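You operate a simulated robot arm through the tools that you are given. There is no shell and no other tool.

You run a simulated robot arm. Do the job below in one go: nothing can be reset, and whatever is moved stays where it is left.

Task
Give the nozzle a test blow at the pressure on the job card.
Fine: yellow valve shut, red valve open, regulator left at that figure, blue valve shut again; never blow over 2 bar.

It is judged by the outcome, as a careful person would: the job done as asked, and still so three seconds after it is handed in. It fails if anything else is knocked over, pushed out of place, dropped, spilled or broken.

Robot
A 7-joint arm with a three-finger gripper, fixed in place. Base frame: the origin is on the floor under the middle of its stand, x ahead of it, y to its left, z up. Units: mm, rad, N and s.
It reaches about 1342 mm from its shoulder. Its first joint turns from -2.897 to 2.897 rad. Payload 2.69 kg.
The TCP is the grasp point between the finger pads, 30 mm short of the fingertips. In the tool frame z runs along the fingers and y along their closing line. The gripper opens to 128 mm; its body begins 117 mm behind the TCP.
Orientation is that of the tool frame in the base frame, as [roll, pitch, yaw] about the fixed x, y, z axes, in that order (R = Rz(yaw) Ry(pitch) Rx(roll)). With the fingers straight down and closing along the base's y, the tool's x points along the base's -x, its y along +y and its z along -z.

Tools
- The arm moves only by the tool move_arm. Its argument "steps" is a list of rows, each an object (a shift or turn left out is 0, a gripper value left out holds the last) with "travel": the shift along the base's x, y, z in units of 40 mm (1.0 is 40 mm), a list of three; "rotation": the turn, a rotation vector about the base's x, y, z in units of 8 degrees (1.0 is 8 degrees), a list of three; "hand": the opening, from 0 (shut) to 1 (fully open). In form: [{"travel": [tx, ty, tz], "rotation": [rx, ry, rz], "hand": hand}, ...]. A call has 1 to 20 rows; each row shifts and turns the commanded pose from where the row before left it. A call with a number of a shift or a turn outside -1 to 1 is refused whole. Rows are played at 5 a second. More than 50 mm and 0.15 rad between two rows, or a gripper value outside its range, and nothing of the call is played. A pose out of reach is approached as far as the arm can. The call stops where the force on the tool passes 40 N (or 10 N more than at its start, if that is more) or the arm is blocked; 0.2 s more then pass. The fingers move at their own pace (about 127 mm/s each) and stop on an object; they squeeze with about 34 N. The grip force told is the motor's: it shows also when the fingers shut on nothing. Time passes only in rows, and 0.2 s behind the last, so rows that do not move let the fingers close. It gives the time, the measured TCP pose, the force on the tool (base axes), the opening and the grip force at its end, in the units of the frame above (readings bear some noise), with the torque about the TCP (base axes, N m) and any sound that the robot's microphone picked up.
- Cameras (640 x 400 px; columns grow to the right, rows downward): "scene" is fixed at [399.8, -499.4, 1791.3]; the picture's right is [0.85, -0.52, 0.00], its down [-0.33, -0.54, -0.78] and it looks along [0.41, 0.66, -0.63] (base axes); focal length 340 px, centre (320, 200). "wrist" rides on the gripper at [58, 54, -131] in the tool frame; the picture's right is [-0.68, 0.74, 0.00], its down [-0.62, -0.57, -0.55] and it looks along [-0.40, -0.37, 0.84] (tool axes); focal length 234 px, centre (320, 200). There is no depth. A picture from a camera that has moved, and an enlarged one, comes with that camera's place and axes in the base frame and with its lens.
- snapshot(camera): a new picture of that camera. It takes no simulated time.
- slide_trunk(by): moves the trunk up (or, below 0, down) by that many mm; the arm rides with it, the base frame stays. It gives what a move gives, with no picture.
- close_up(camera, box): a new picture of the part [left, top, right, bottom] of that camera's present view, enlarged. It takes no simulated time.
- finish_job(): hands the job in; it is judged then, once.

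Places have to be worked out from the pictures, the camera data and where the tool is seen. Open the gripper and draw the arm clear of the work before you hand the job in, unless the task says otherwise.

The tools are called by a JSON object that holds its "op" and its "data". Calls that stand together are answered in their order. move_arm: Moves the arm, as the interface text tells. Its arguments: {"type":"object","properties":{"steps":{"type":"array"}},"required":["steps"]} The other tools are called the same way: slide_trunk (by) moves the trunk up or down; snapshot (camera) takes a picture; close_up (camera, box) takes an enlarged picture of a part of a camera's view; finish_job () hands the job in.

At the start:

```text
time: 0.0
tcp_pos: [513.8, 366.7, 1488.9]
orientation: [3.141, -0.001, -3.142]
wrist_force: [-0.9, 0.3, -0.1]
wrist_torque: [0.04, 0.02, -0.01]
grip_width: 128.2
gripper_force: 0.0
trunk travel left (down, up): [-150.0, 200.0]
```

scene: 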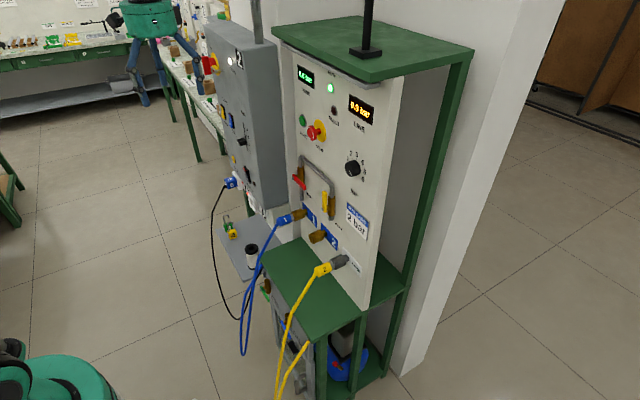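
wrist: 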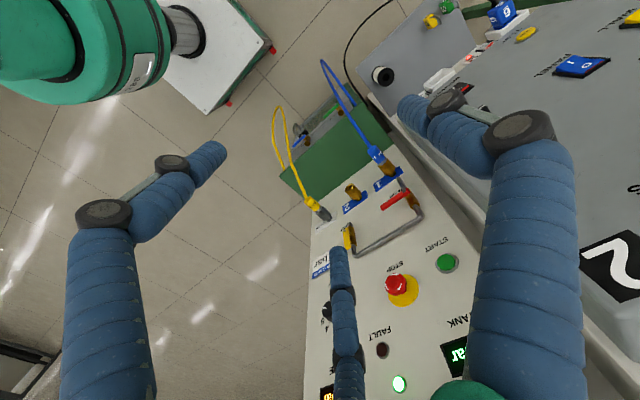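

I'll start by looking closely at the panel and the job card in the scene view.

{"op": "close_up", "data": {"camera": "scene", "box": [270, 50, 400, 130]}}

{"op": "close_up", "data": {"camera": "scene", "box": [270, 120, 400, 200]}}

{"op": "close_up", "data": {"camera": "scene", "box": [250, 190, 380, 290]}}

{"op": "close_up", "data": {"camera": "wrist", "box": [270, 120, 480, 260]}}

{"op": "close_up", "data": {"camera": "wrist", "box": [290, 230, 500, 400]}}

```text
4.92 times, centred on (335, 90) of scene
camera zoom: at [399.8, -499.4, 1791.3], right [0.85, -0.52, 0.0], down [-0.33, -0.54, -0.78], along [0.41, 0.66, -0.63], focal length 1676 px, centre (246, 742)
```

zoom: 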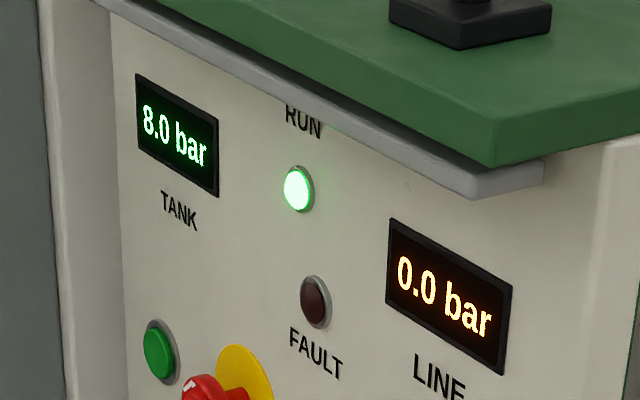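

```text
4.92 times, centred on (335, 160) of scene
camera zoom: at [399.8, -499.4, 1791.3], right [0.85, -0.52, 0.0], down [-0.33, -0.54, -0.78], along [0.41, 0.66, -0.63], focal length 1676 px, centre (246, 397)
```

zoom: 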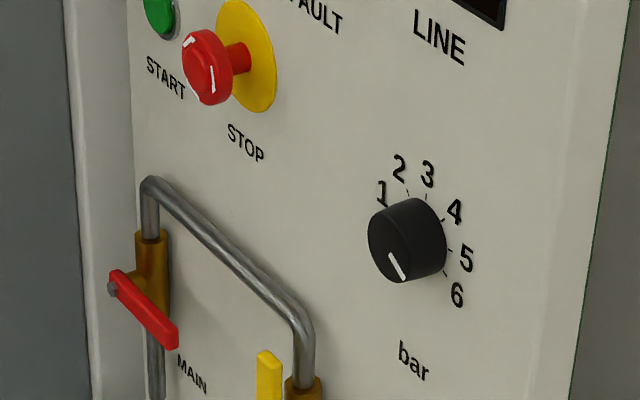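

```text
4.00 times, centred on (315, 240) of scene
camera zoom: at [399.8, -499.4, 1791.3], right [0.85, -0.52, 0.0], down [-0.33, -0.54, -0.78], along [0.41, 0.66, -0.63], focal length 1362 px, centre (340, 40)
```

zoom: 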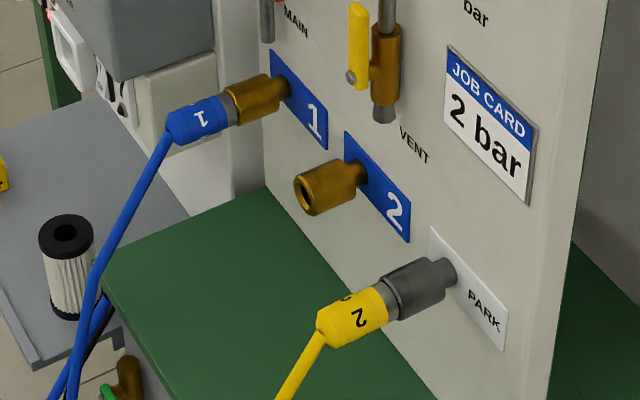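

```text
2.86 times, centred on (375, 190) of wrist
camera zoom: at [452.5, 420.5, 1619.9], right [0.68, 0.74, 0.0], down [0.62, -0.57, 0.55], along [0.4, -0.37, -0.84], focal length 669 px, centre (163, 229)
```

zoom: 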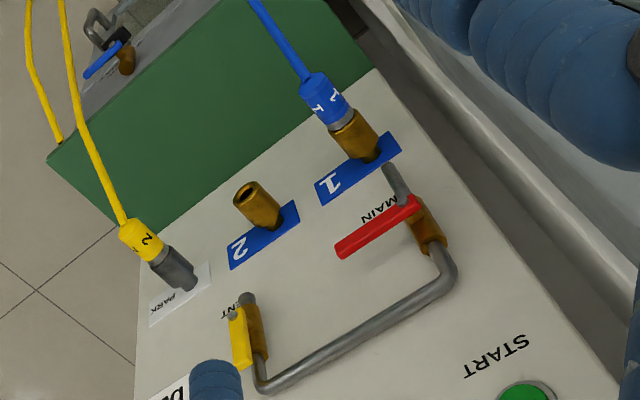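

```text
2.35 times, centred on (395, 315) of wrist
camera zoom: at [452.5, 420.5, 1619.9], right [0.68, 0.74, 0.0], down [0.62, -0.57, 0.55], along [0.4, -0.37, -0.84], focal length 551 px, centre (144, -71)
```

zoom: 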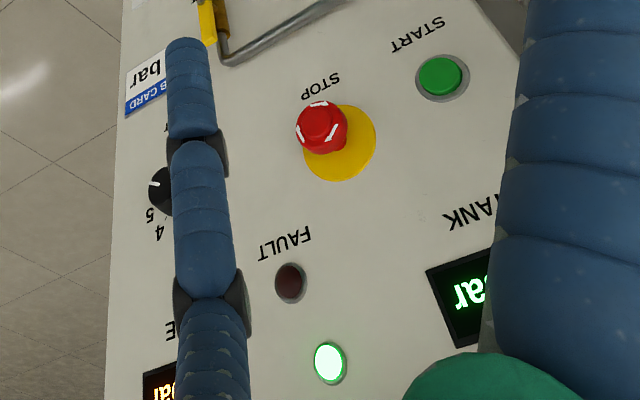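

The panel shows tank 8.0 bar, line 0.0, job card 2 bar, red handle across its pipe (shut) and yellow along its pipe (open). Next I look for the blue valve, the nozzle and where the hoses lead.

{"op": "close_up", "data": {"camera": "wrist", "box": [250, 50, 400, 145]}}

{"op": "close_up", "data": {"camera": "wrist", "box": [270, 100, 345, 150]}}

{"op": "close_up", "data": {"camera": "scene", "box": [210, 260, 400, 400]}}

{"op": "close_up", "data": {"camera": "scene", "box": [200, 160, 300, 260]}}

{"op": "close_up", "data": {"camera": "wrist", "box": [160, 0, 300, 120]}}

```text
4.21 times, centred on (325, 98) of wrist
camera zoom: at [452.5, 420.5, 1619.9], right [0.68, 0.74, 0.0], down [0.62, -0.57, 0.55], along [0.4, -0.37, -0.84], focal length 986 px, centre (299, 632)
```

zoom: 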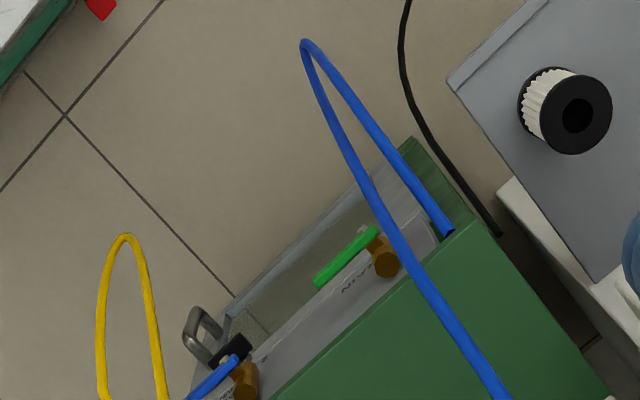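

```text
8.00 times, centred on (308, 125) of wrist
camera zoom: at [452.5, 420.5, 1619.9], right [0.68, 0.74, 0.0], down [0.62, -0.57, 0.55], along [0.4, -0.37, -0.84], focal length 1873 px, centre (420, 800)
```

zoom: 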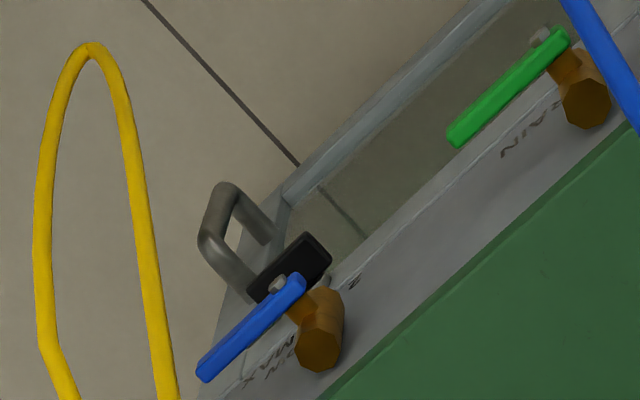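

```text
2.86 times, centred on (305, 330) of scene
camera zoom: at [399.8, -499.4, 1791.3], right [0.85, -0.52, 0.0], down [-0.33, -0.54, -0.78], along [0.41, 0.66, -0.63], focal length 973 px, centre (363, -171)
```

zoom: 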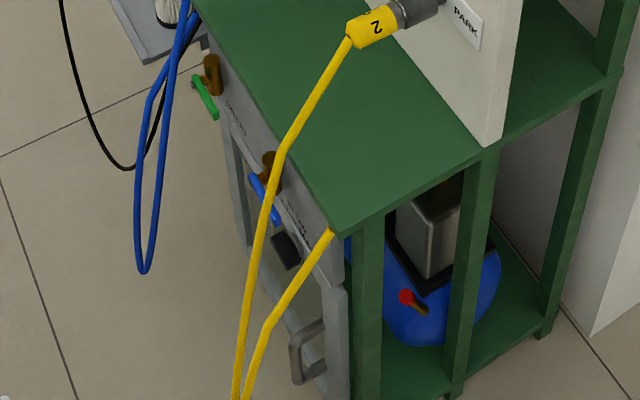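

```text
4.00 times, centred on (250, 210) of scene
camera zoom: at [399.8, -499.4, 1791.3], right [0.85, -0.52, 0.0], down [-0.33, -0.54, -0.78], along [0.41, 0.66, -0.63], focal length 1362 px, centre (600, 160)
```

zoom: 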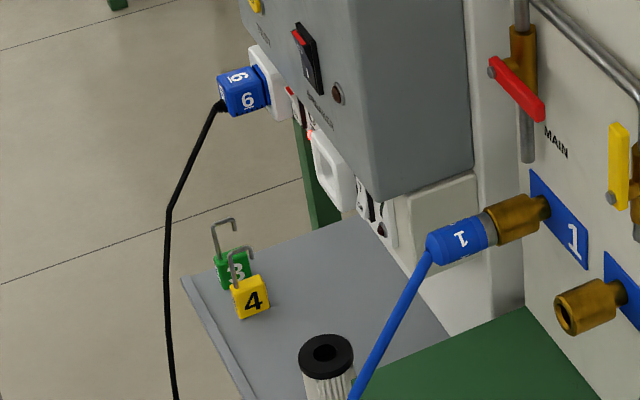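

```text
3.33 times, centred on (230, 60) of wrist
camera zoom: at [452.5, 420.5, 1619.9], right [0.68, 0.74, 0.0], down [0.62, -0.57, 0.55], along [0.4, -0.37, -0.84], focal length 781 px, centre (620, 667)
```

zoom: 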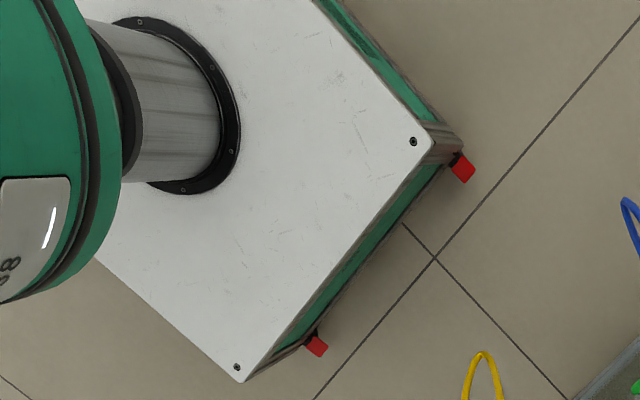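

From the two views I place the panel face near x≈880. The red pivot is around [834, 381, 1099], yellow around [831, 177, 1101], the knob around [855, 78, 1300], and the blue valve low on the cabinet around [637, 156, 647]. I'll back the arm off and down, clear of the hoses, to see the cabinet and hoses better.

{"op": "move_arm", "data": {"steps": [{"travel": [-0.4, -0.4, -0.6]}, {"travel": [-0.4, -0.4, -0.8]}, {"travel": [-0.4, -0.4, -0.8]}, {"travel": [-0.4, -0.4, -0.8]}, {"travel": [-0.4, -0.4, -0.8]}, {"travel": [-0.3, -0.4, -0.8]}, {"travel": [-0.2, -0.4, -0.8]}, {"travel": [0, -0.4, -0.8]}, {"travel": [0, -0.4, -0.8]}, {"travel": [0, -0.4, -0.8]}]}}

{"op": "snapshot", "data": {"camera": "wrist"}}

{"op": "snapshot", "data": {"camera": "scene"}}

```text
time: 2.2
tcp_pos: [412.4, 207.3, 1174.3]
orientation: [-3.142, -0.001, 3.141]
wrist_force: [0.9, 0.3, -0.2]
wrist_torque: [0.0, -0.02, -0.05]
grip_width: 128.2
gripper_force: 0.0
trunk travel left (down, up): [-150.0, 200.0]
```

```text
taken
camera wrist: at [352.4, 260.3, 1305.4], right [0.68, 0.74, 0.0], down [0.62, -0.57, 0.55], along [0.4, -0.37, -0.84], focal length 234 px, centre (320, 200)
```

wrist: 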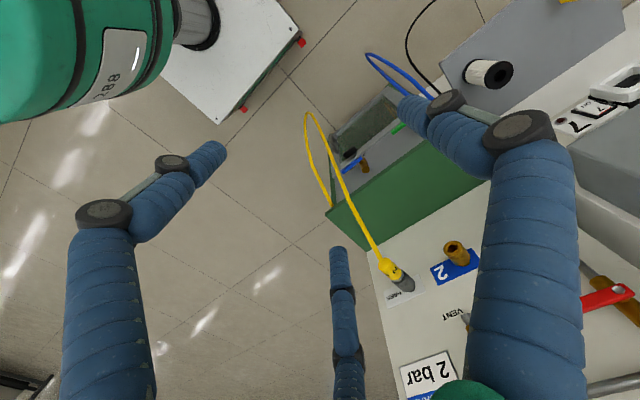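

```text
taken
```

scene: 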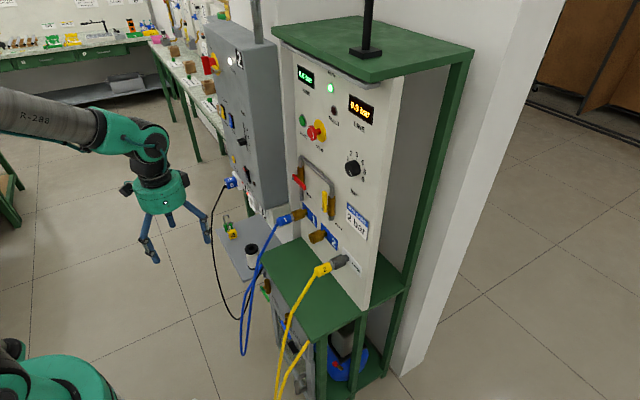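

The cabinet with the blue and green valves is coming into view. I go lower and stay back from the hoses, tilting the hand a little to look at its front.

{"op": "move_arm", "data": {"steps": [{"travel": [-0.4, 0.4, -0.8]}, {"travel": [-0.4, 0.4, -0.8]}, {"travel": [-0.4, 0.4, -0.8]}, {"travel": [-0.4, 0.4, -0.8]}, {"travel": [-0.4, 0.4, -0.8], "rotation": [0, -0.8, 0]}, {"travel": [-0.2, 0.3, -0.8], "rotation": [0, -0.8, 0]}, {"travel": [0, 0, -0.8], "rotation": [0, -0.8, 0]}]}}

{"op": "snapshot", "data": {"camera": "wrist"}}

```text
time: 3.8
tcp_pos: [324.0, 300.6, 951.8]
orientation: [3.14, 0.337, -3.14]
wrist_force: [-0.3, -0.3, -0.9]
wrist_torque: [0.0, -0.03, 0.0]
grip_width: 128.0
gripper_force: 0.0
trunk travel left (down, up): [-150.0, 200.0]
```

```text
taken
camera wrist: at [224.4, 353.1, 1056.3], right [0.64, 0.74, 0.22], down [0.4, -0.57, 0.72], along [0.66, -0.37, -0.66], focal length 234 px, centre (320, 200)
```

wrist: 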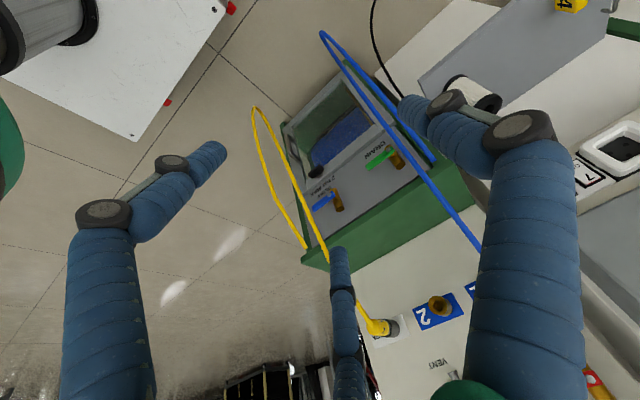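

Now the cabinet front is visible; I enlarge it to read the lettering by the valves.

{"op": "close_up", "data": {"camera": "wrist", "box": [265, 80, 425, 240]}}

{"op": "close_up", "data": {"camera": "wrist", "box": [280, 170, 360, 220]}}

{"op": "close_up", "data": {"camera": "wrist", "box": [340, 280, 500, 380]}}

```text
2.50 times, centred on (345, 160) of wrist
camera zoom: at [224.4, 353.1, 1056.3], right [0.64, 0.74, 0.22], down [0.4, -0.57, 0.72], along [0.66, -0.37, -0.66], focal length 585 px, centre (258, 300)
```

zoom: 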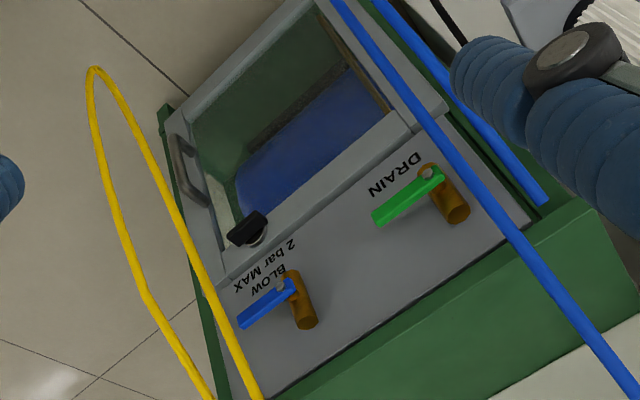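

```text
8.00 times, centred on (320, 195) of wrist
camera zoom: at [224.4, 353.1, 1056.3], right [0.64, 0.74, 0.22], down [0.4, -0.57, 0.72], along [0.66, -0.37, -0.66], focal length 1873 px, centre (320, 240)
```

zoom: 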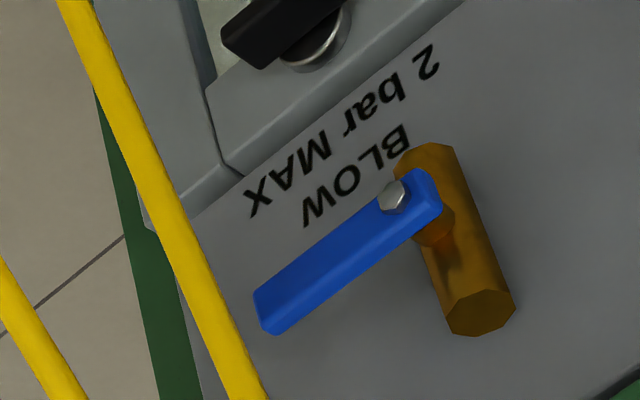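

```text
4.00 times, centred on (420, 330) of wrist
camera zoom: at [224.4, 353.1, 1056.3], right [0.64, 0.74, 0.22], down [0.4, -0.57, 0.72], along [0.66, -0.37, -0.66], focal length 937 px, centre (-80, -320)
```

zoom: 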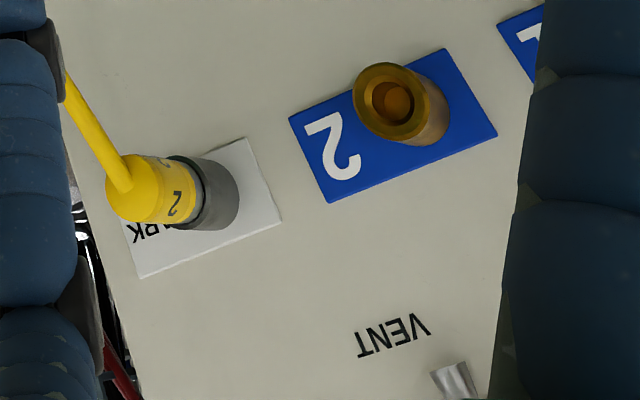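

The blue valve is labelled "BLOW 2 bar MAX" and its handle lies across its body (shut). I go lower and tilt up to see where the two hoses end and what is behind the window.

{"op": "move_arm", "data": {"steps": [{"travel": [0, 0, -0.8], "rotation": [0, -0.7, 0]}, {"travel": [0, 0, -0.8], "rotation": [0, -0.7, 0]}, {"travel": [0, 0, -0.8], "rotation": [0, -0.7, 0]}, {"travel": [0, 0, -0.8], "rotation": [0, -0.7, 0]}, {"travel": [0, 0, -0.8]}, {"travel": [0, 0, -0.5]}]}}

{"op": "snapshot", "data": {"camera": "wrist"}}

{"op": "snapshot", "data": {"camera": "scene"}}

```text
time: 5.2
tcp_pos: [323.0, 296.3, 771.9]
orientation: [3.14, 0.725, 3.141]
wrist_force: [-0.4, 0.5, 0.5]
wrist_torque: [0.02, 0.01, -0.01]
grip_width: 128.1
gripper_force: 0.0
trunk travel left (down, up): [-150.0, 200.0]
```

```text
taken
camera wrist: at [191.3, 350.5, 830.9], right [0.51, 0.74, 0.45], down [0.1, -0.57, 0.82], along [0.86, -0.37, -0.36], focal length 234 px, centre (320, 200)
```

wrist: 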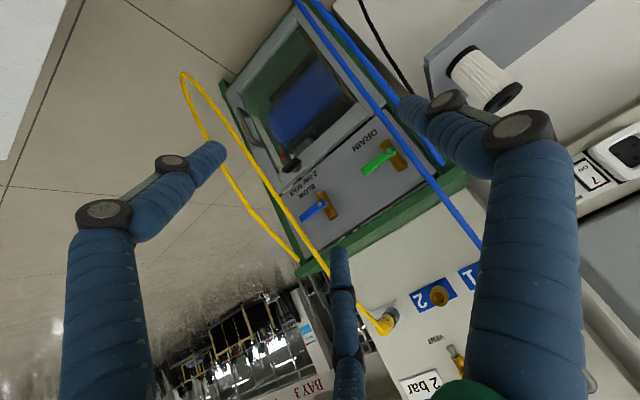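

```text
taken
```

scene: 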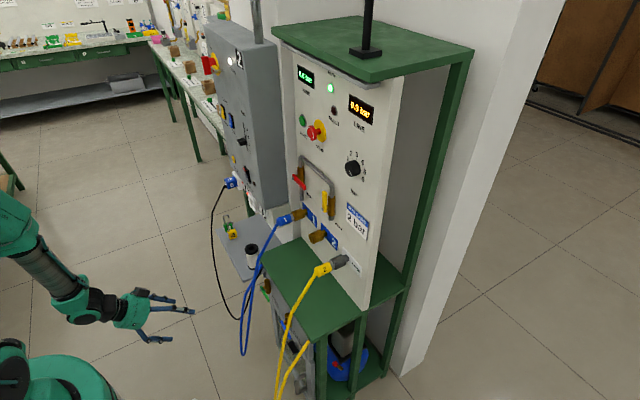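

{"op": "close_up", "data": {"camera": "wrist", "box": [215, 20, 375, 120]}}

{"op": "close_up", "data": {"camera": "wrist", "box": [230, 120, 390, 280]}}

{"op": "close_up", "data": {"camera": "wrist", "box": [350, 90, 490, 200]}}

```text
4.00 times, centred on (295, 70) of wrist
camera zoom: at [191.3, 350.5, 830.9], right [0.51, 0.74, 0.45], down [0.1, -0.57, 0.82], along [0.86, -0.37, -0.36], focal length 937 px, centre (420, 720)
```

zoom: 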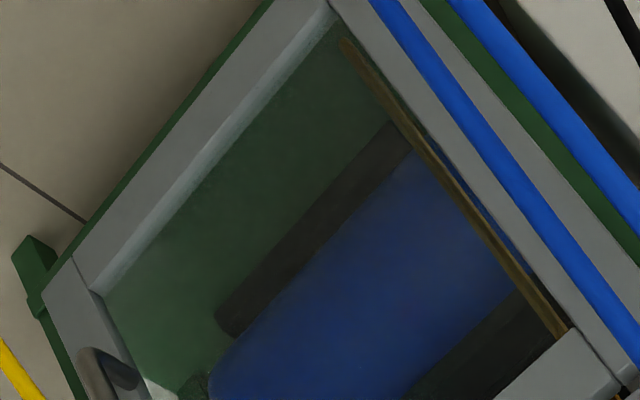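

```text
2.50 times, centred on (310, 200) of wrist
camera zoom: at [191.3, 350.5, 830.9], right [0.51, 0.74, 0.45], down [0.1, -0.57, 0.82], along [0.86, -0.37, -0.36], focal length 585 px, centre (345, 200)
```

zoom: 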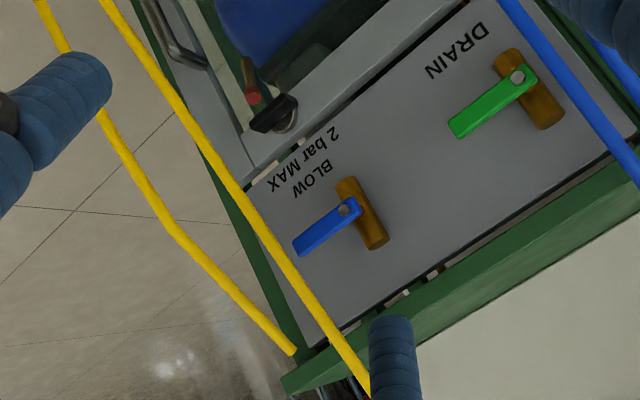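

```text
3.64 times, centred on (420, 145) of wrist
camera zoom: at [191.3, 350.5, 830.9], right [0.51, 0.74, 0.45], down [0.1, -0.57, 0.82], along [0.86, -0.37, -0.36], focal length 852 px, centre (-44, 400)
```

zoom: 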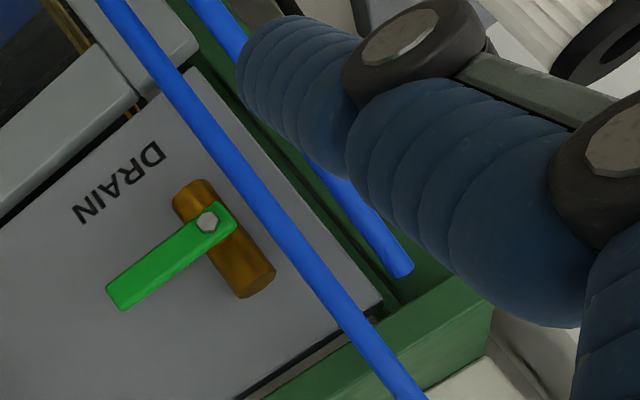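

Both valves on the cabinet are shut across their bodies, and there is no sign of a fault. I raise the arm while still well back, turn the fingers to point at the panel (+x), and then look at the panel square on.

{"op": "move_arm", "data": {"steps": [{"travel": [0, 0, 0.95], "rotation": [0, -0.606, 0]}, {"travel": [0, 0, 0.95], "rotation": [0, -0.606, 0]}, {"travel": [0, 0, 0.95], "rotation": [0, -0.606, 0]}, {"travel": [0, 0, 0.95], "rotation": [0, -0.606, 0]}, {"travel": [0, 0, 0.95], "rotation": [0, -0.606, 0]}, {"travel": [0, 0, 0.95], "rotation": [0, -0.606, 0]}, {"travel": [0, 0, 0.95], "rotation": [0, -0.606, 0]}, {"travel": [0, 0, 0.95], "rotation": [0, -0.606, 0]}, {"travel": [0, 0, 0.95], "rotation": [0, -0.606, 0]}, {"travel": [0, 0, 0.95], "rotation": [0, -0.606, 0]}]}}

{"op": "snapshot", "data": {"camera": "wrist"}}

{"op": "snapshot", "data": {"camera": "scene"}}

```text
time: 7.4
tcp_pos: [324.8, 290.5, 1146.6]
orientation: [-1.477, 1.543, -1.493]
wrist_force: [-0.4, 0.0, -0.3]
wrist_torque: [0.02, 0.01, -0.02]
grip_width: 128.1
gripper_force: 0.1
trunk travel left (down, up): [-150.0, 200.0]
```

```text
taken
camera wrist: at [192.2, 344.1, 1086.1], right [0.01, 0.75, 0.66], down [-0.56, -0.54, 0.63], along [0.83, -0.37, 0.42], focal length 234 px, centre (320, 200)
```

wrist: 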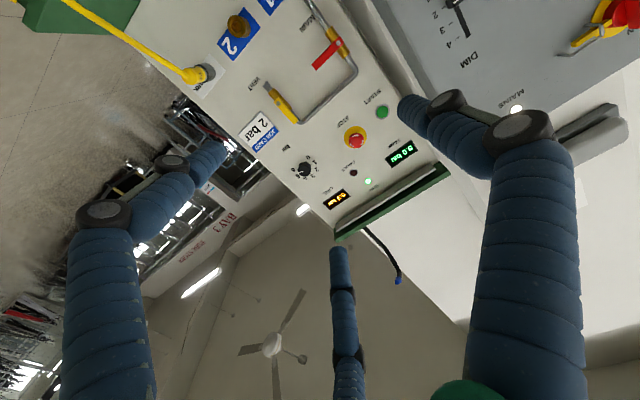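

```text
taken
```

scene: 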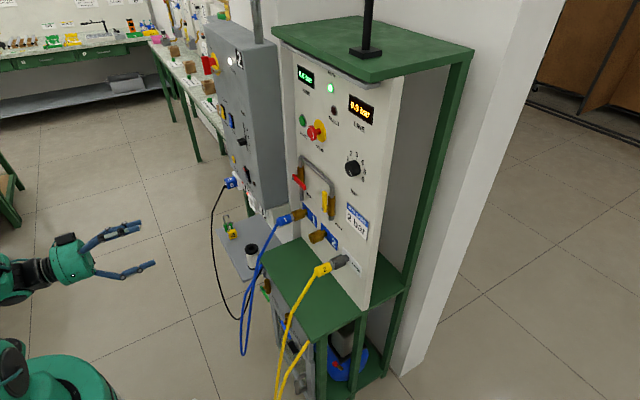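

Good frontal view. I enlarge the valves, knob and displays to fix their positions.

{"op": "close_up", "data": {"camera": "wrist", "box": [230, 20, 390, 120]}}

{"op": "close_up", "data": {"camera": "wrist", "box": [280, 140, 344, 204]}}

{"op": "close_up", "data": {"camera": "wrist", "box": [170, 0, 330, 100]}}

```text
4.00 times, centred on (310, 70) of wrist
camera zoom: at [192.2, 344.1, 1086.1], right [0.01, 0.75, 0.66], down [-0.56, -0.54, 0.63], along [0.83, -0.37, 0.42], focal length 937 px, centre (360, 720)
```

zoom: 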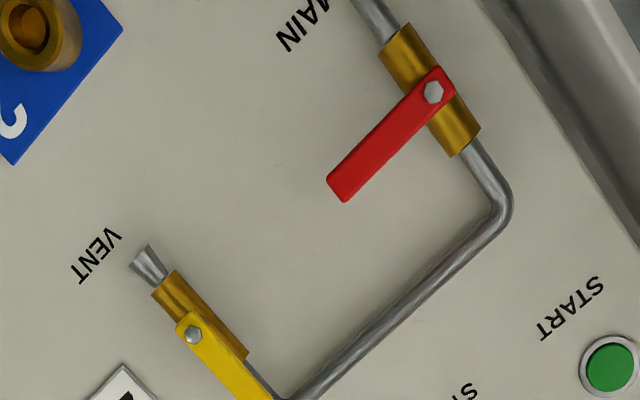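

```text
6.25 times, centred on (312, 172) of wrist
camera zoom: at [192.2, 344.1, 1086.1], right [0.01, 0.75, 0.66], down [-0.56, -0.54, 0.63], along [0.83, -0.37, 0.42], focal length 1464 px, centre (370, 375)
```

zoom: 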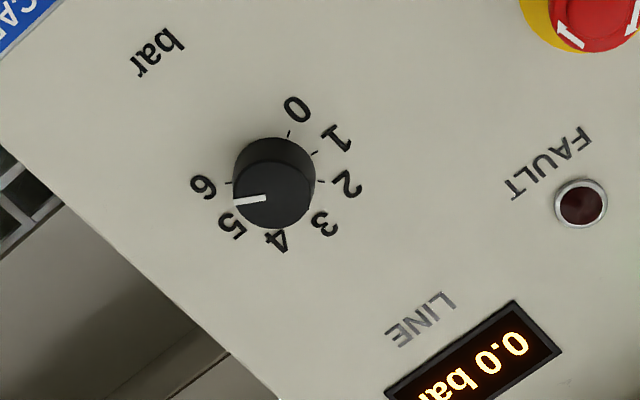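

```text
4.00 times, centred on (250, 50) of wrist
camera zoom: at [192.2, 344.1, 1086.1], right [0.01, 0.75, 0.66], down [-0.56, -0.54, 0.63], along [0.83, -0.37, 0.42], focal length 937 px, centre (600, 800)
```

zoom: 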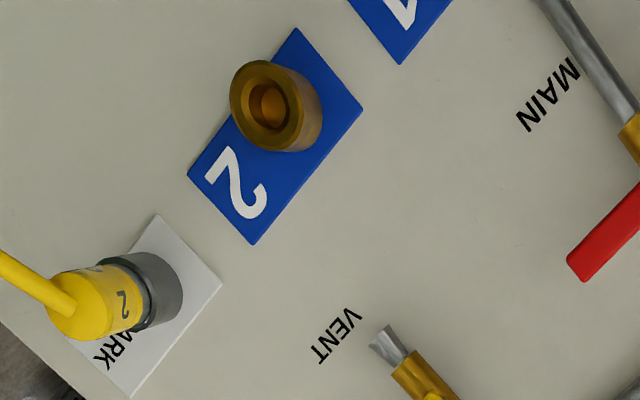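

The close-up shows the dial runs 0 (lower left) to 6 (lower right), about 40° per bar. The pointer is at about 6 bar now, so the regulator must come down to 2 before any air is let through. I place the knob axis at about y=82, z=1307, cap face at x≈855. First I let the arm settle and close the hand once in free air to see how the fingers close.

{"op": "move_arm", "data": {"steps": [{"hand": 0}, {"hand": 0}, {"hand": 0}, {"hand": 0}, {"hand": 0}]}}

{"op": "snapshot", "data": {"camera": "wrist"}}

```text
time: 8.6
tcp_pos: [323.1, 291.5, 1149.3]
orientation: [-1.501, 1.552, -1.515]
wrist_force: [-0.2, -0.1, 0.0]
wrist_torque: [-0.04, -0.01, 0.02]
grip_width: 2.4
gripper_force: 31.7
trunk travel left (down, up): [-150.0, 200.0]
```

```text
taken
camera wrist: at [192.0, 345.2, 1088.6], right [0.01, 0.75, 0.66], down [-0.56, -0.55, 0.63], along [0.83, -0.37, 0.41], focal length 234 px, centre (320, 200)
```

wrist: 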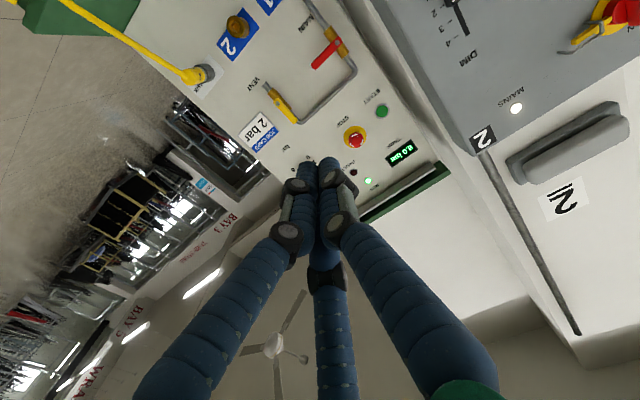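

Fingers close concentrically into a slim bundle on the tool axis, which suits both turning the knob and pushing the levers. I move in front of the knob, half open, standing well off the panel.

{"op": "move_arm", "data": {"steps": [{"travel": [0.827, -0.436, 0.329], "hand": 0.6}, {"travel": [0.827, -0.436, 0.329], "hand": 0.6}, {"travel": [0.827, -0.436, 0.329]}, {"travel": [0.827, -0.436, 0.329]}, {"travel": [0.827, -0.436, 0.329]}, {"travel": [0.827, -0.436, 0.329]}, {"travel": [0.827, -0.436, 0.329]}, {"travel": [0.827, -0.436, 0.329]}, {"travel": [0.827, -0.436, 0.329]}, {"travel": [0.827, -0.436, 0.329]}, {"travel": [0.827, -0.436, 0.329]}, {"travel": [0.827, -0.436, 0.329]}, {"travel": [0, 0, 0]}]}}

{"op": "snapshot", "data": {"camera": "wrist"}}

{"op": "snapshot", "data": {"camera": "scene"}}

```text
time: 11.4
tcp_pos: [722.0, 91.6, 1310.0]
orientation: [0.008, 1.568, 0.01]
wrist_force: [0.1, -0.4, -0.6]
wrist_torque: [0.0, 0.01, 0.03]
grip_width: 76.8
gripper_force: 0.1
trunk travel left (down, up): [-150.0, 200.0]
```

```text
taken
camera wrist: at [589.8, 145.4, 1251.9], right [0.0, 0.74, 0.68], down [-0.55, -0.57, 0.62], along [0.84, -0.37, 0.4], focal length 234 px, centre (320, 200)
```

wrist: 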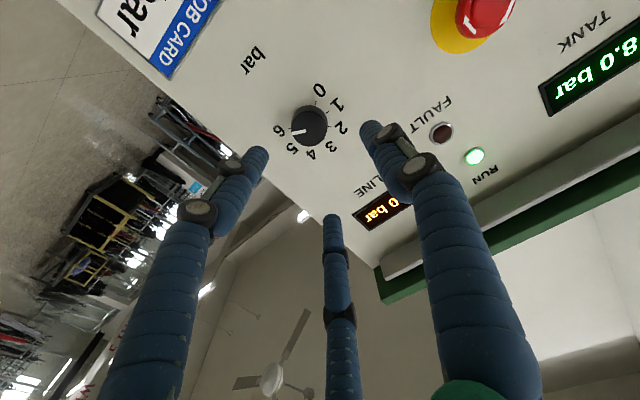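

```text
taken
```

scene: 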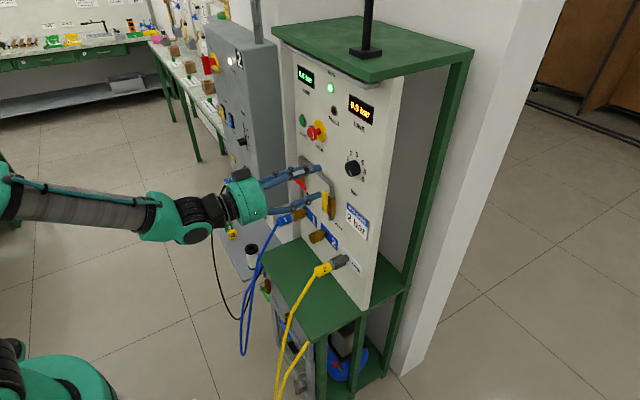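

The hand is in front of the knob with its axis parallel to x. I enlarge the knob to check the pointer angle and centre alignment.

{"op": "close_up", "data": {"camera": "wrist", "box": [250, 60, 378, 188]}}

{"op": "close_up", "data": {"camera": "scene", "box": [280, 140, 380, 220]}}

```text
3.12 times, centred on (314, 124) of wrist
camera zoom: at [589.8, 145.4, 1251.9], right [0.0, 0.74, 0.68], down [-0.55, -0.57, 0.62], along [0.84, -0.37, 0.4], focal length 732 px, centre (339, 438)
```

zoom: 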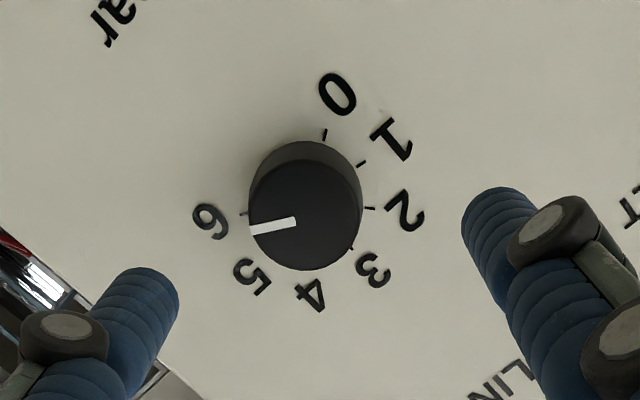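

```text
5.00 times, centred on (330, 180) of scene
camera zoom: at [399.8, -499.4, 1791.3], right [0.85, -0.52, 0.0], down [-0.33, -0.54, -0.78], along [0.41, 0.66, -0.63], focal length 1702 px, centre (270, 300)
```

zoom: 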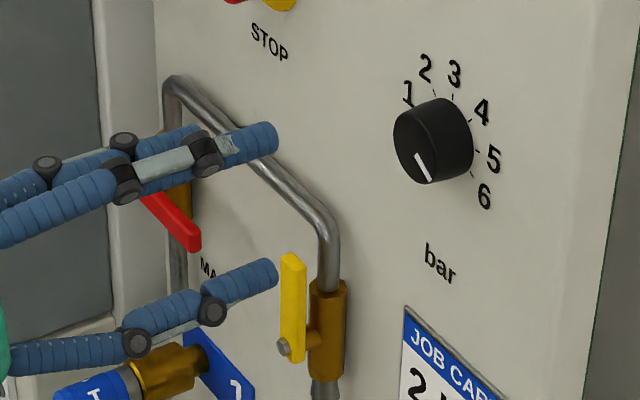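

The knob centre works out at about y≈83.5, z≈1300, and the pointer at about 120° clockwise from top, which is 6 bar. Setting 2 needs a 160° counter-clockwise turn. I trim the position, and pre-roll the hand +80° in free air so the whole turn fits in the wrist range.

{"op": "move_arm", "data": {"steps": [{"travel": [0, -0.1, -0.125], "rotation": [1, 0, 0]}, {"travel": [0, -0.1, -0.125], "rotation": [1, 0, 0]}, {"rotation": [1, 0, 0]}, {"rotation": [1, 0, 0]}, {"rotation": [1, 0, 0]}, {"rotation": [1, 0, 0]}, {"rotation": [1, 0, 0]}, {"rotation": [1, 0, 0]}, {"rotation": [1, 0, 0]}, {"rotation": [1, 0, 0]}, {}, {}]}}

{"op": "snapshot", "data": {"camera": "wrist"}}

```text
time: 14.0
tcp_pos: [602.3, 163.2, 1508.1]
orientation: [1.597, 0.184, 1.574]
wrist_force: [1.3, 0.7, -0.4]
wrist_torque: [0.0, -0.01, -0.02]
grip_width: 76.7
gripper_force: 0.0
out of reach, approached as far as the arm can: row 2, 3, 4, 5, 6, 7, 8, 9, 10
trunk travel left (down, up): [-150.0, 200.0]
```

```text
taken
camera wrist: at [471.2, 231.6, 1553.2], right [0.02, -0.53, 0.85], down [-0.56, -0.71, -0.43], along [0.83, -0.47, -0.31], focal length 234 px, centre (320, 200)
```

wrist: 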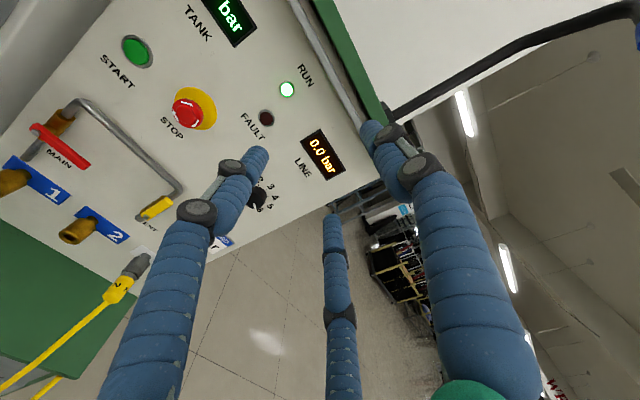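

Rolling that way ran out of wrist range and the arm drifted back and up (no contact, 0 force). I undo the roll in free air, and will turn the other way, where the range is.

{"op": "move_arm", "data": {"steps": [{"rotation": [-1, 0, 0]}, {"rotation": [-1, 0, 0]}, {"rotation": [-1, 0, 0]}, {"rotation": [-1, 0, 0]}]}}

```text
time: 15.0
tcp_pos: [602.3, 163.9, 1508.1]
orientation: [1.569, 0.734, 1.567]
wrist_force: [0.4, 0.7, -0.1]
wrist_torque: [0.01, 0.0, -0.02]
grip_width: 76.7
gripper_force: 0.0
trunk travel left (down, up): [-150.0, 200.0]
```

The commanded pose restarts from where the arm actually is. I roll back to the earlier attitude and return in front of the knob.

{"op": "move_arm", "data": {"steps": [{"rotation": [-1, 0, 0]}, {"rotation": [-1, 0, 0]}, {"rotation": [-1, 0, 0]}, {"rotation": [-1, 0, 0]}, {"rotation": [-1, 0, 0]}, {"rotation": [-1, 0, 0]}, {"travel": [0.3, -0.29, -0.74]}, {"travel": [0.43, -0.29, -0.74]}, {"travel": [0.43, -0.29, -0.74]}, {"travel": [0.43, -0.29, -0.74]}, {"travel": [0.43, -0.29, -0.74]}, {"travel": [0.43, -0.29, -0.74]}, {"travel": [0.43, -0.29, -0.74]}, {}]}}

```text
time: 18.0
tcp_pos: [719.7, 81.6, 1301.9]
orientation: [-0.151, 1.568, -0.149]
wrist_force: [0.5, 0.1, -0.2]
wrist_torque: [0.0, -0.05, 0.0]
grip_width: 77.1
gripper_force: 0.1
trunk travel left (down, up): [-150.0, 200.0]
```

Back in front of the knob at [719.7, 81.6, 1301.9]. I test the negative roll range here in free air, a few steps at a time.

{"op": "move_arm", "data": {"steps": [{"rotation": [-1, 0, 0]}, {"rotation": [-1, 0, 0]}, {"rotation": [-1, 0, 0]}, {"rotation": [-1, 0, 0]}, {"rotation": [-1, 0, 0]}, {"rotation": [-1, 0, 0]}]}}

{"op": "move_arm", "data": {"steps": [{"rotation": [-1, 0, 0]}, {"rotation": [-1, 0, 0]}, {"rotation": [-1, 0, 0]}, {"rotation": [-1, 0, 0]}, {"rotation": [-1, 0, 0]}]}}

```text
time: 19.4
tcp_pos: [716.8, 82.0, 1301.2]
orientation: [-1.571, 0.731, -1.568]
wrist_force: [-0.4, 0.3, -0.2]
wrist_torque: [0.02, 0.03, 0.0]
grip_width: 77.0
gripper_force: 0.2
trunk travel left (down, up): [-150.0, 200.0]
```

```text
time: 20.6
tcp_pos: [716.8, 82.6, 1299.6]
orientation: [-1.572, 0.033, -1.569]
wrist_force: [-0.6, 0.1, -0.1]
wrist_torque: [-0.01, 0.01, -0.04]
grip_width: 76.7
gripper_force: 0.0
trunk travel left (down, up): [-150.0, 200.0]
```

Roll −88° is reached with no trouble; I continue the test further.

{"op": "move_arm", "data": {"steps": [{"rotation": [-1, 0, 0]}, {"rotation": [-1, 0, 0]}, {"rotation": [-1, 0, 0]}, {"rotation": [-1, 0, 0]}, {"rotation": [-1, 0, 0]}]}}

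{"op": "move_arm", "data": {"steps": [{"rotation": [-1, 0, 0]}, {"rotation": [-1, 0, 0]}, {"rotation": [-1, 0, 0]}, {"rotation": [-1, 0, 0]}, {"rotation": [-1, 0, 0]}]}}

{"op": "snapshot", "data": {"camera": "wrist"}}

{"op": "snapshot", "data": {"camera": "scene"}}

```text
time: 21.8
tcp_pos: [717.4, 82.5, 1300.1]
orientation: [-1.571, -0.665, -1.569]
wrist_force: [-0.7, 0.1, -0.7]
wrist_torque: [-0.01, 0.02, -0.01]
grip_width: 76.5
gripper_force: 0.1
trunk travel left (down, up): [-150.0, 200.0]
```

```text
time: 23.0
tcp_pos: [716.7, 82.9, 1299.7]
orientation: [-1.58, -1.363, -1.561]
wrist_force: [0.9, 0.4, 0.7]
wrist_torque: [0.0, -0.02, 0.03]
grip_width: 76.6
gripper_force: 0.0
trunk travel left (down, up): [-150.0, 200.0]
```

```text
taken
camera wrist: at [584.6, 18.2, 1346.2], right [0.0, -0.58, -0.81], down [-0.55, 0.68, -0.49], along [0.84, 0.45, -0.32], focal length 234 px, centre (320, 200)
```

wrist: 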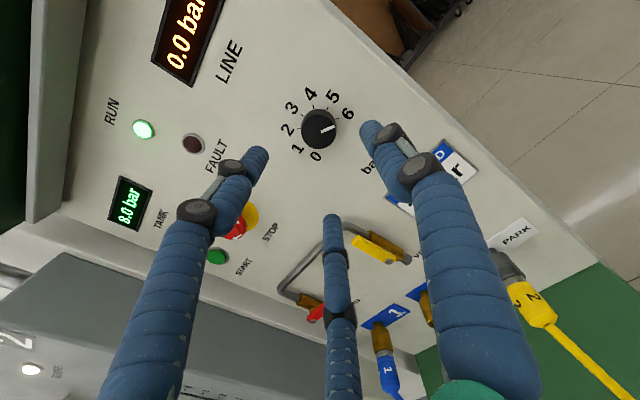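

```text
taken
```

scene: 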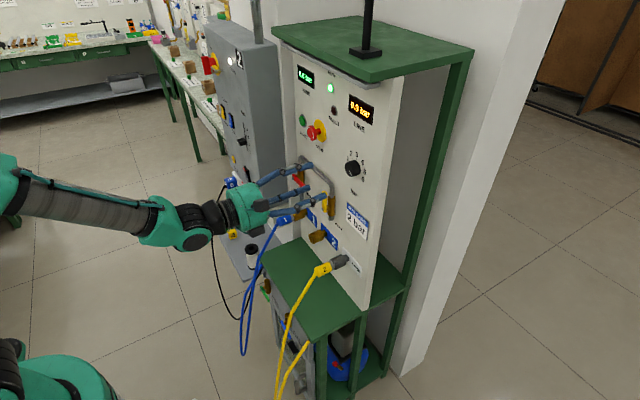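

The full −168° range is available. This rolled view gives a second vantage on the knob; I enlarge it to refine its centre and depth.

{"op": "close_up", "data": {"camera": "wrist", "box": [256, 66, 384, 194]}}

{"op": "close_up", "data": {"camera": "wrist", "box": [270, 190, 470, 340]}}

```text
3.12 times, centred on (320, 130) of wrist
camera zoom: at [584.6, 18.2, 1346.2], right [0.0, -0.58, -0.81], down [-0.55, 0.68, -0.49], along [0.84, 0.45, -0.32], focal length 732 px, centre (320, 419)
```

zoom: 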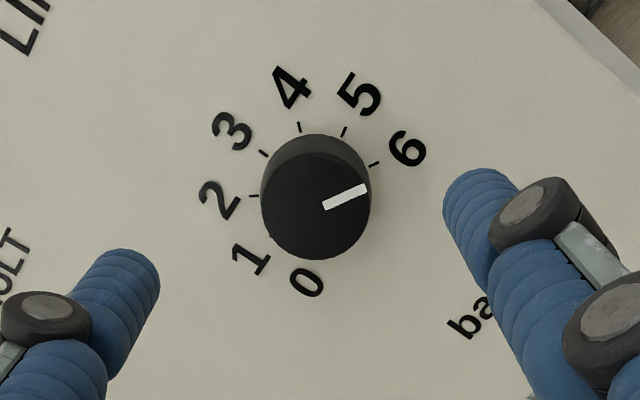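

```text
2.67 times, centred on (370, 265) of wrist
camera zoom: at [584.6, 18.2, 1346.2], right [0.0, -0.58, -0.81], down [-0.55, 0.68, -0.49], along [0.84, 0.45, -0.32], focal length 624 px, centre (187, 27)
```

zoom: 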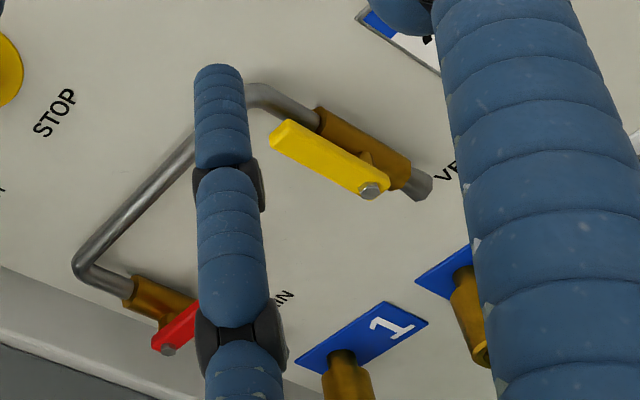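

Triangulating both views puts the knob cap centre at about [851, 85.7, 1300] and the panel face there at x≈868. I roll back to about −4° and centre on the knob axis before advancing.

{"op": "move_arm", "data": {"steps": [{"rotation": [1, 0, 0]}, {"rotation": [1, 0, 0]}, {"rotation": [1, 0, 0]}, {"rotation": [1, 0, 0]}, {"rotation": [1, 0, 0]}, {"rotation": [1, 0, 0]}, {"rotation": [1, 0, 0]}, {"rotation": [1, 0, 0]}, {"rotation": [1, 0, 0]}, {"rotation": [1, 0, 0]}, {"rotation": [1, 0, 0]}, {"rotation": [1, 0, 0]}, {"rotation": [1, 0, 0]}, {"rotation": [1, 0, 0]}, {"rotation": [1, 0, 0]}, {"rotation": [1, 0, 0]}, {"rotation": [1, 0, 0]}, {"rotation": [1, 0, 0]}, {"travel": [0, 0.07, 0], "rotation": [1, 0, 0]}, {"rotation": [1, 0, 0]}]}}

{"op": "move_arm", "data": {"steps": [{"rotation": [0.5, 0, 0]}, {}, {}]}}

{"op": "close_up", "data": {"camera": "wrist", "box": [256, 66, 384, 194]}}

```text
time: 27.2
tcp_pos: [717.9, 84.9, 1300.0]
orientation: [-1.559, 1.432, -1.56]
wrist_force: [0.5, -0.6, -0.1]
wrist_torque: [0.01, 0.0, 0.0]
grip_width: 76.7
gripper_force: 0.0
trunk travel left (down, up): [-150.0, 200.0]
```

```text
time: 28.0
tcp_pos: [718.6, 85.1, 1300.7]
orientation: [-1.548, 1.501, -1.546]
wrist_force: [0.3, 0.2, -0.6]
wrist_torque: [0.01, 0.0, -0.02]
grip_width: 76.9
gripper_force: 0.1
trunk travel left (down, up): [-150.0, 200.0]
```

```text
3.12 times, centred on (320, 130) of wrist
camera zoom: at [585.7, 134.7, 1237.9], right [0.0, 0.78, 0.62], down [-0.55, -0.52, 0.65], along [0.84, -0.34, 0.43], focal length 732 px, centre (320, 419)
```

zoom: 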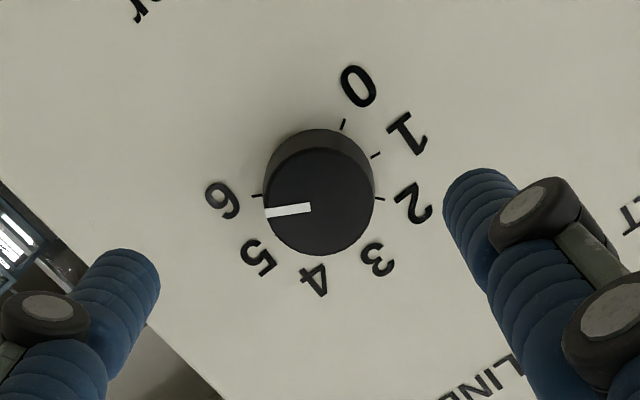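

The knob stays on the tool axis in both rolls, so the hand is centred. I advance most of the way, then check.

{"op": "move_arm", "data": {"steps": [{"travel": [0.5, 0, 0]}, {"travel": [0.5, 0, 0]}, {"travel": [0.5, 0, 0]}, {"travel": [0.5, 0, 0]}, {"travel": [0.2, 0, 0]}, {}]}}

{"op": "snapshot", "data": {"camera": "wrist"}}

{"op": "close_up", "data": {"camera": "scene", "box": [270, 100, 400, 220]}}

```text
time: 29.4
tcp_pos: [804.9, 85.6, 1298.8]
orientation: [-1.55, 1.501, -1.549]
wrist_force: [-1.1, -0.4, 1.0]
wrist_torque: [-0.01, -0.02, 0.02]
grip_width: 77.0
gripper_force: 0.0
trunk travel left (down, up): [-150.0, 200.0]
```

```text
taken
camera wrist: at [672.1, 135.1, 1237.2], right [0.0, 0.78, 0.62], down [-0.55, -0.52, 0.65], along [0.84, -0.34, 0.43], focal length 234 px, centre (320, 200)
```

wrist: 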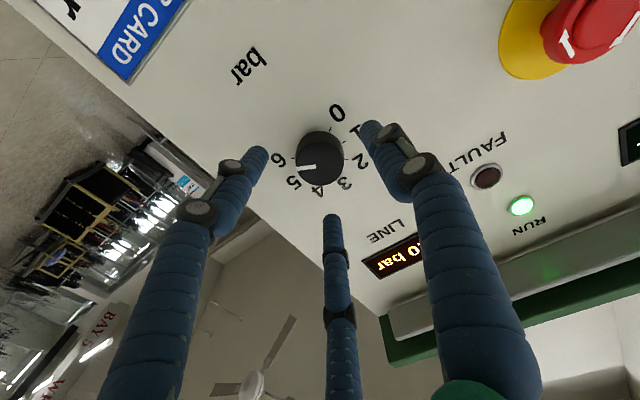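

```text
3.33 times, centred on (335, 160) of scene
camera zoom: at [399.8, -499.4, 1791.3], right [0.85, -0.52, 0.0], down [-0.33, -0.54, -0.78], along [0.41, 0.66, -0.63], focal length 1135 px, centre (270, 333)
```

zoom: 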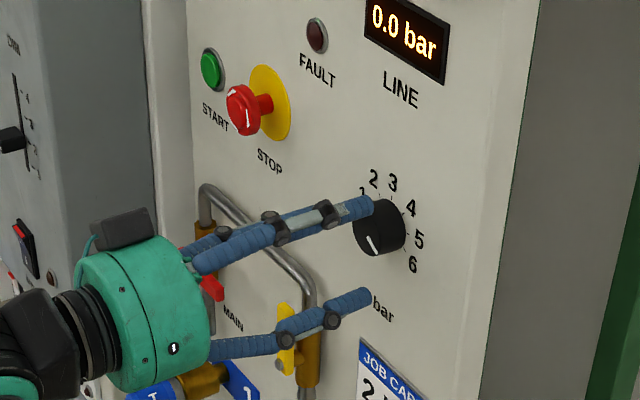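

Fingertips straddle the knob without touching. I advance slowly in small steps, watching the force.

{"op": "move_arm", "data": {"steps": [{"travel": [0.15, 0, 0]}, {"travel": [0.15, 0, 0]}, {"travel": [0.15, 0, 0]}, {"travel": [0.15, 0, 0]}, {}]}}

{"op": "snapshot", "data": {"camera": "wrist"}}

{"op": "close_up", "data": {"camera": "scene", "box": [310, 130, 390, 190]}}

```text
time: 30.6
tcp_pos: [828.8, 85.5, 1299.3]
orientation: [-1.549, 1.501, -1.551]
wrist_force: [-0.1, -0.7, 0.1]
wrist_torque: [0.02, -0.01, 0.01]
grip_width: 77.0
gripper_force: 0.0
trunk travel left (down, up): [-150.0, 200.0]
```

```text
taken
camera wrist: at [696.3, 134.4, 1237.3], right [0.0, 0.78, 0.62], down [-0.55, -0.52, 0.65], along [0.84, -0.34, 0.43], focal length 234 px, centre (320, 200)
```

wrist: 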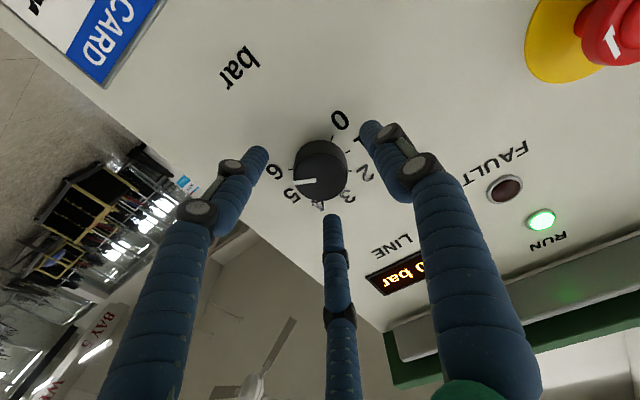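

```text
6.67 times, centred on (350, 160) of scene
camera zoom: at [399.8, -499.4, 1791.3], right [0.85, -0.52, 0.0], down [-0.33, -0.54, -0.78], along [0.41, 0.66, -0.63], focal length 2270 px, centre (120, 467)
```

zoom: 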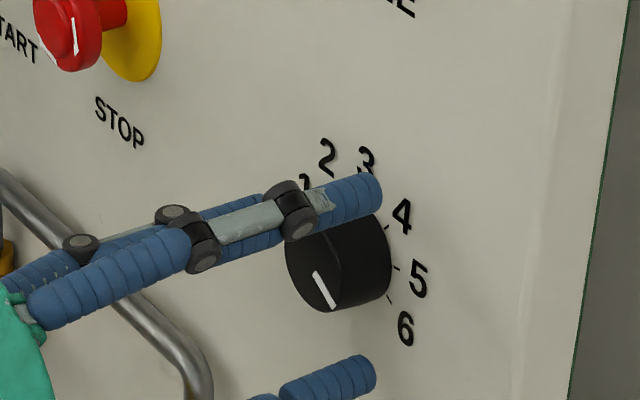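

Tips overlap most of the knob depth with no contact. I advance 4 mm more and close the fingers on the knob.

{"op": "move_arm", "data": {"steps": [{"travel": [0.1, 0, 0]}, {"hand": 0.0}, {"hand": 0.0}, {"hand": 0.0}, {"hand": 0.0}]}}

{"op": "snapshot", "data": {"camera": "wrist"}}

```text
time: 31.8
tcp_pos: [834.2, 84.5, 1300.4]
orientation: [-1.539, 1.502, -1.537]
wrist_force: [-0.3, 3.8, 3.8]
wrist_torque: [-0.15, -0.04, 0.11]
grip_width: 40.2
gripper_force: 44.6
trunk travel left (down, up): [-150.0, 200.0]
```

```text
taken
camera wrist: at [700.8, 134.5, 1237.5], right [0.0, 0.78, 0.62], down [-0.55, -0.52, 0.65], along [0.84, -0.34, 0.43], focal length 234 px, centre (320, 200)
```

wrist: 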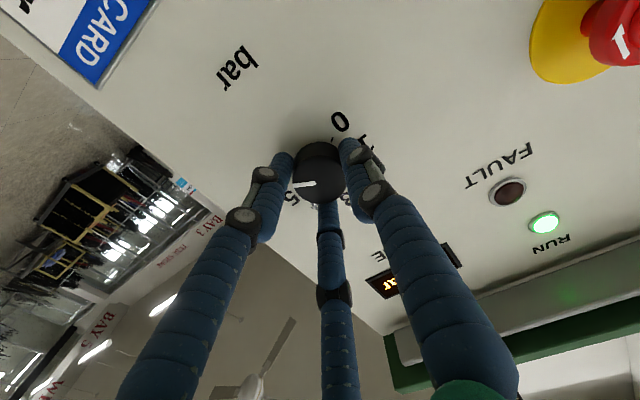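

The fingers grip the 40 mm knob evenly with little side force. I turn it counter-clockwise 32° first and check it follows.

{"op": "move_arm", "data": {"steps": [{"rotation": [-0.5, 0, 0]}, {"rotation": [-0.5, 0, 0]}, {"rotation": [-1, 0, 0]}, {"rotation": [-1, 0, 0]}, {"rotation": [-1, 0, 0]}, {}]}}

{"op": "snapshot", "data": {"camera": "wrist"}}

```text
time: 33.2
tcp_pos: [833.7, 84.9, 1300.1]
orientation: [-1.568, 0.941, -1.568]
wrist_force: [-3.7, 12.1, 1.0]
wrist_torque: [0.04, -0.03, 0.39]
grip_width: 39.9
gripper_force: 44.4
trunk travel left (down, up): [-150.0, 200.0]
```

```text
taken
camera wrist: at [700.7, 93.7, 1220.8], right [0.0, 0.99, 0.11], down [-0.55, -0.09, 0.83], along [0.84, -0.06, 0.55], focal length 234 px, centre (320, 200)
```

wrist: 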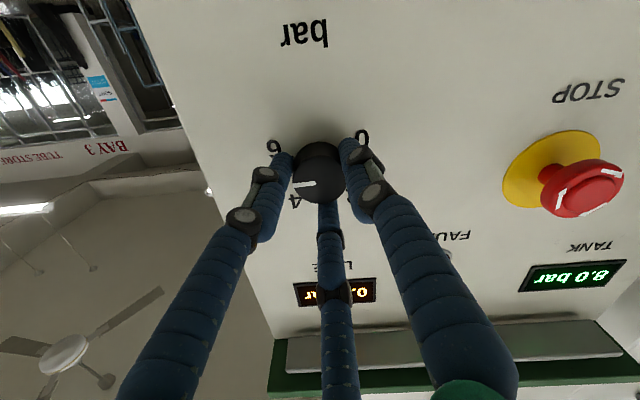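

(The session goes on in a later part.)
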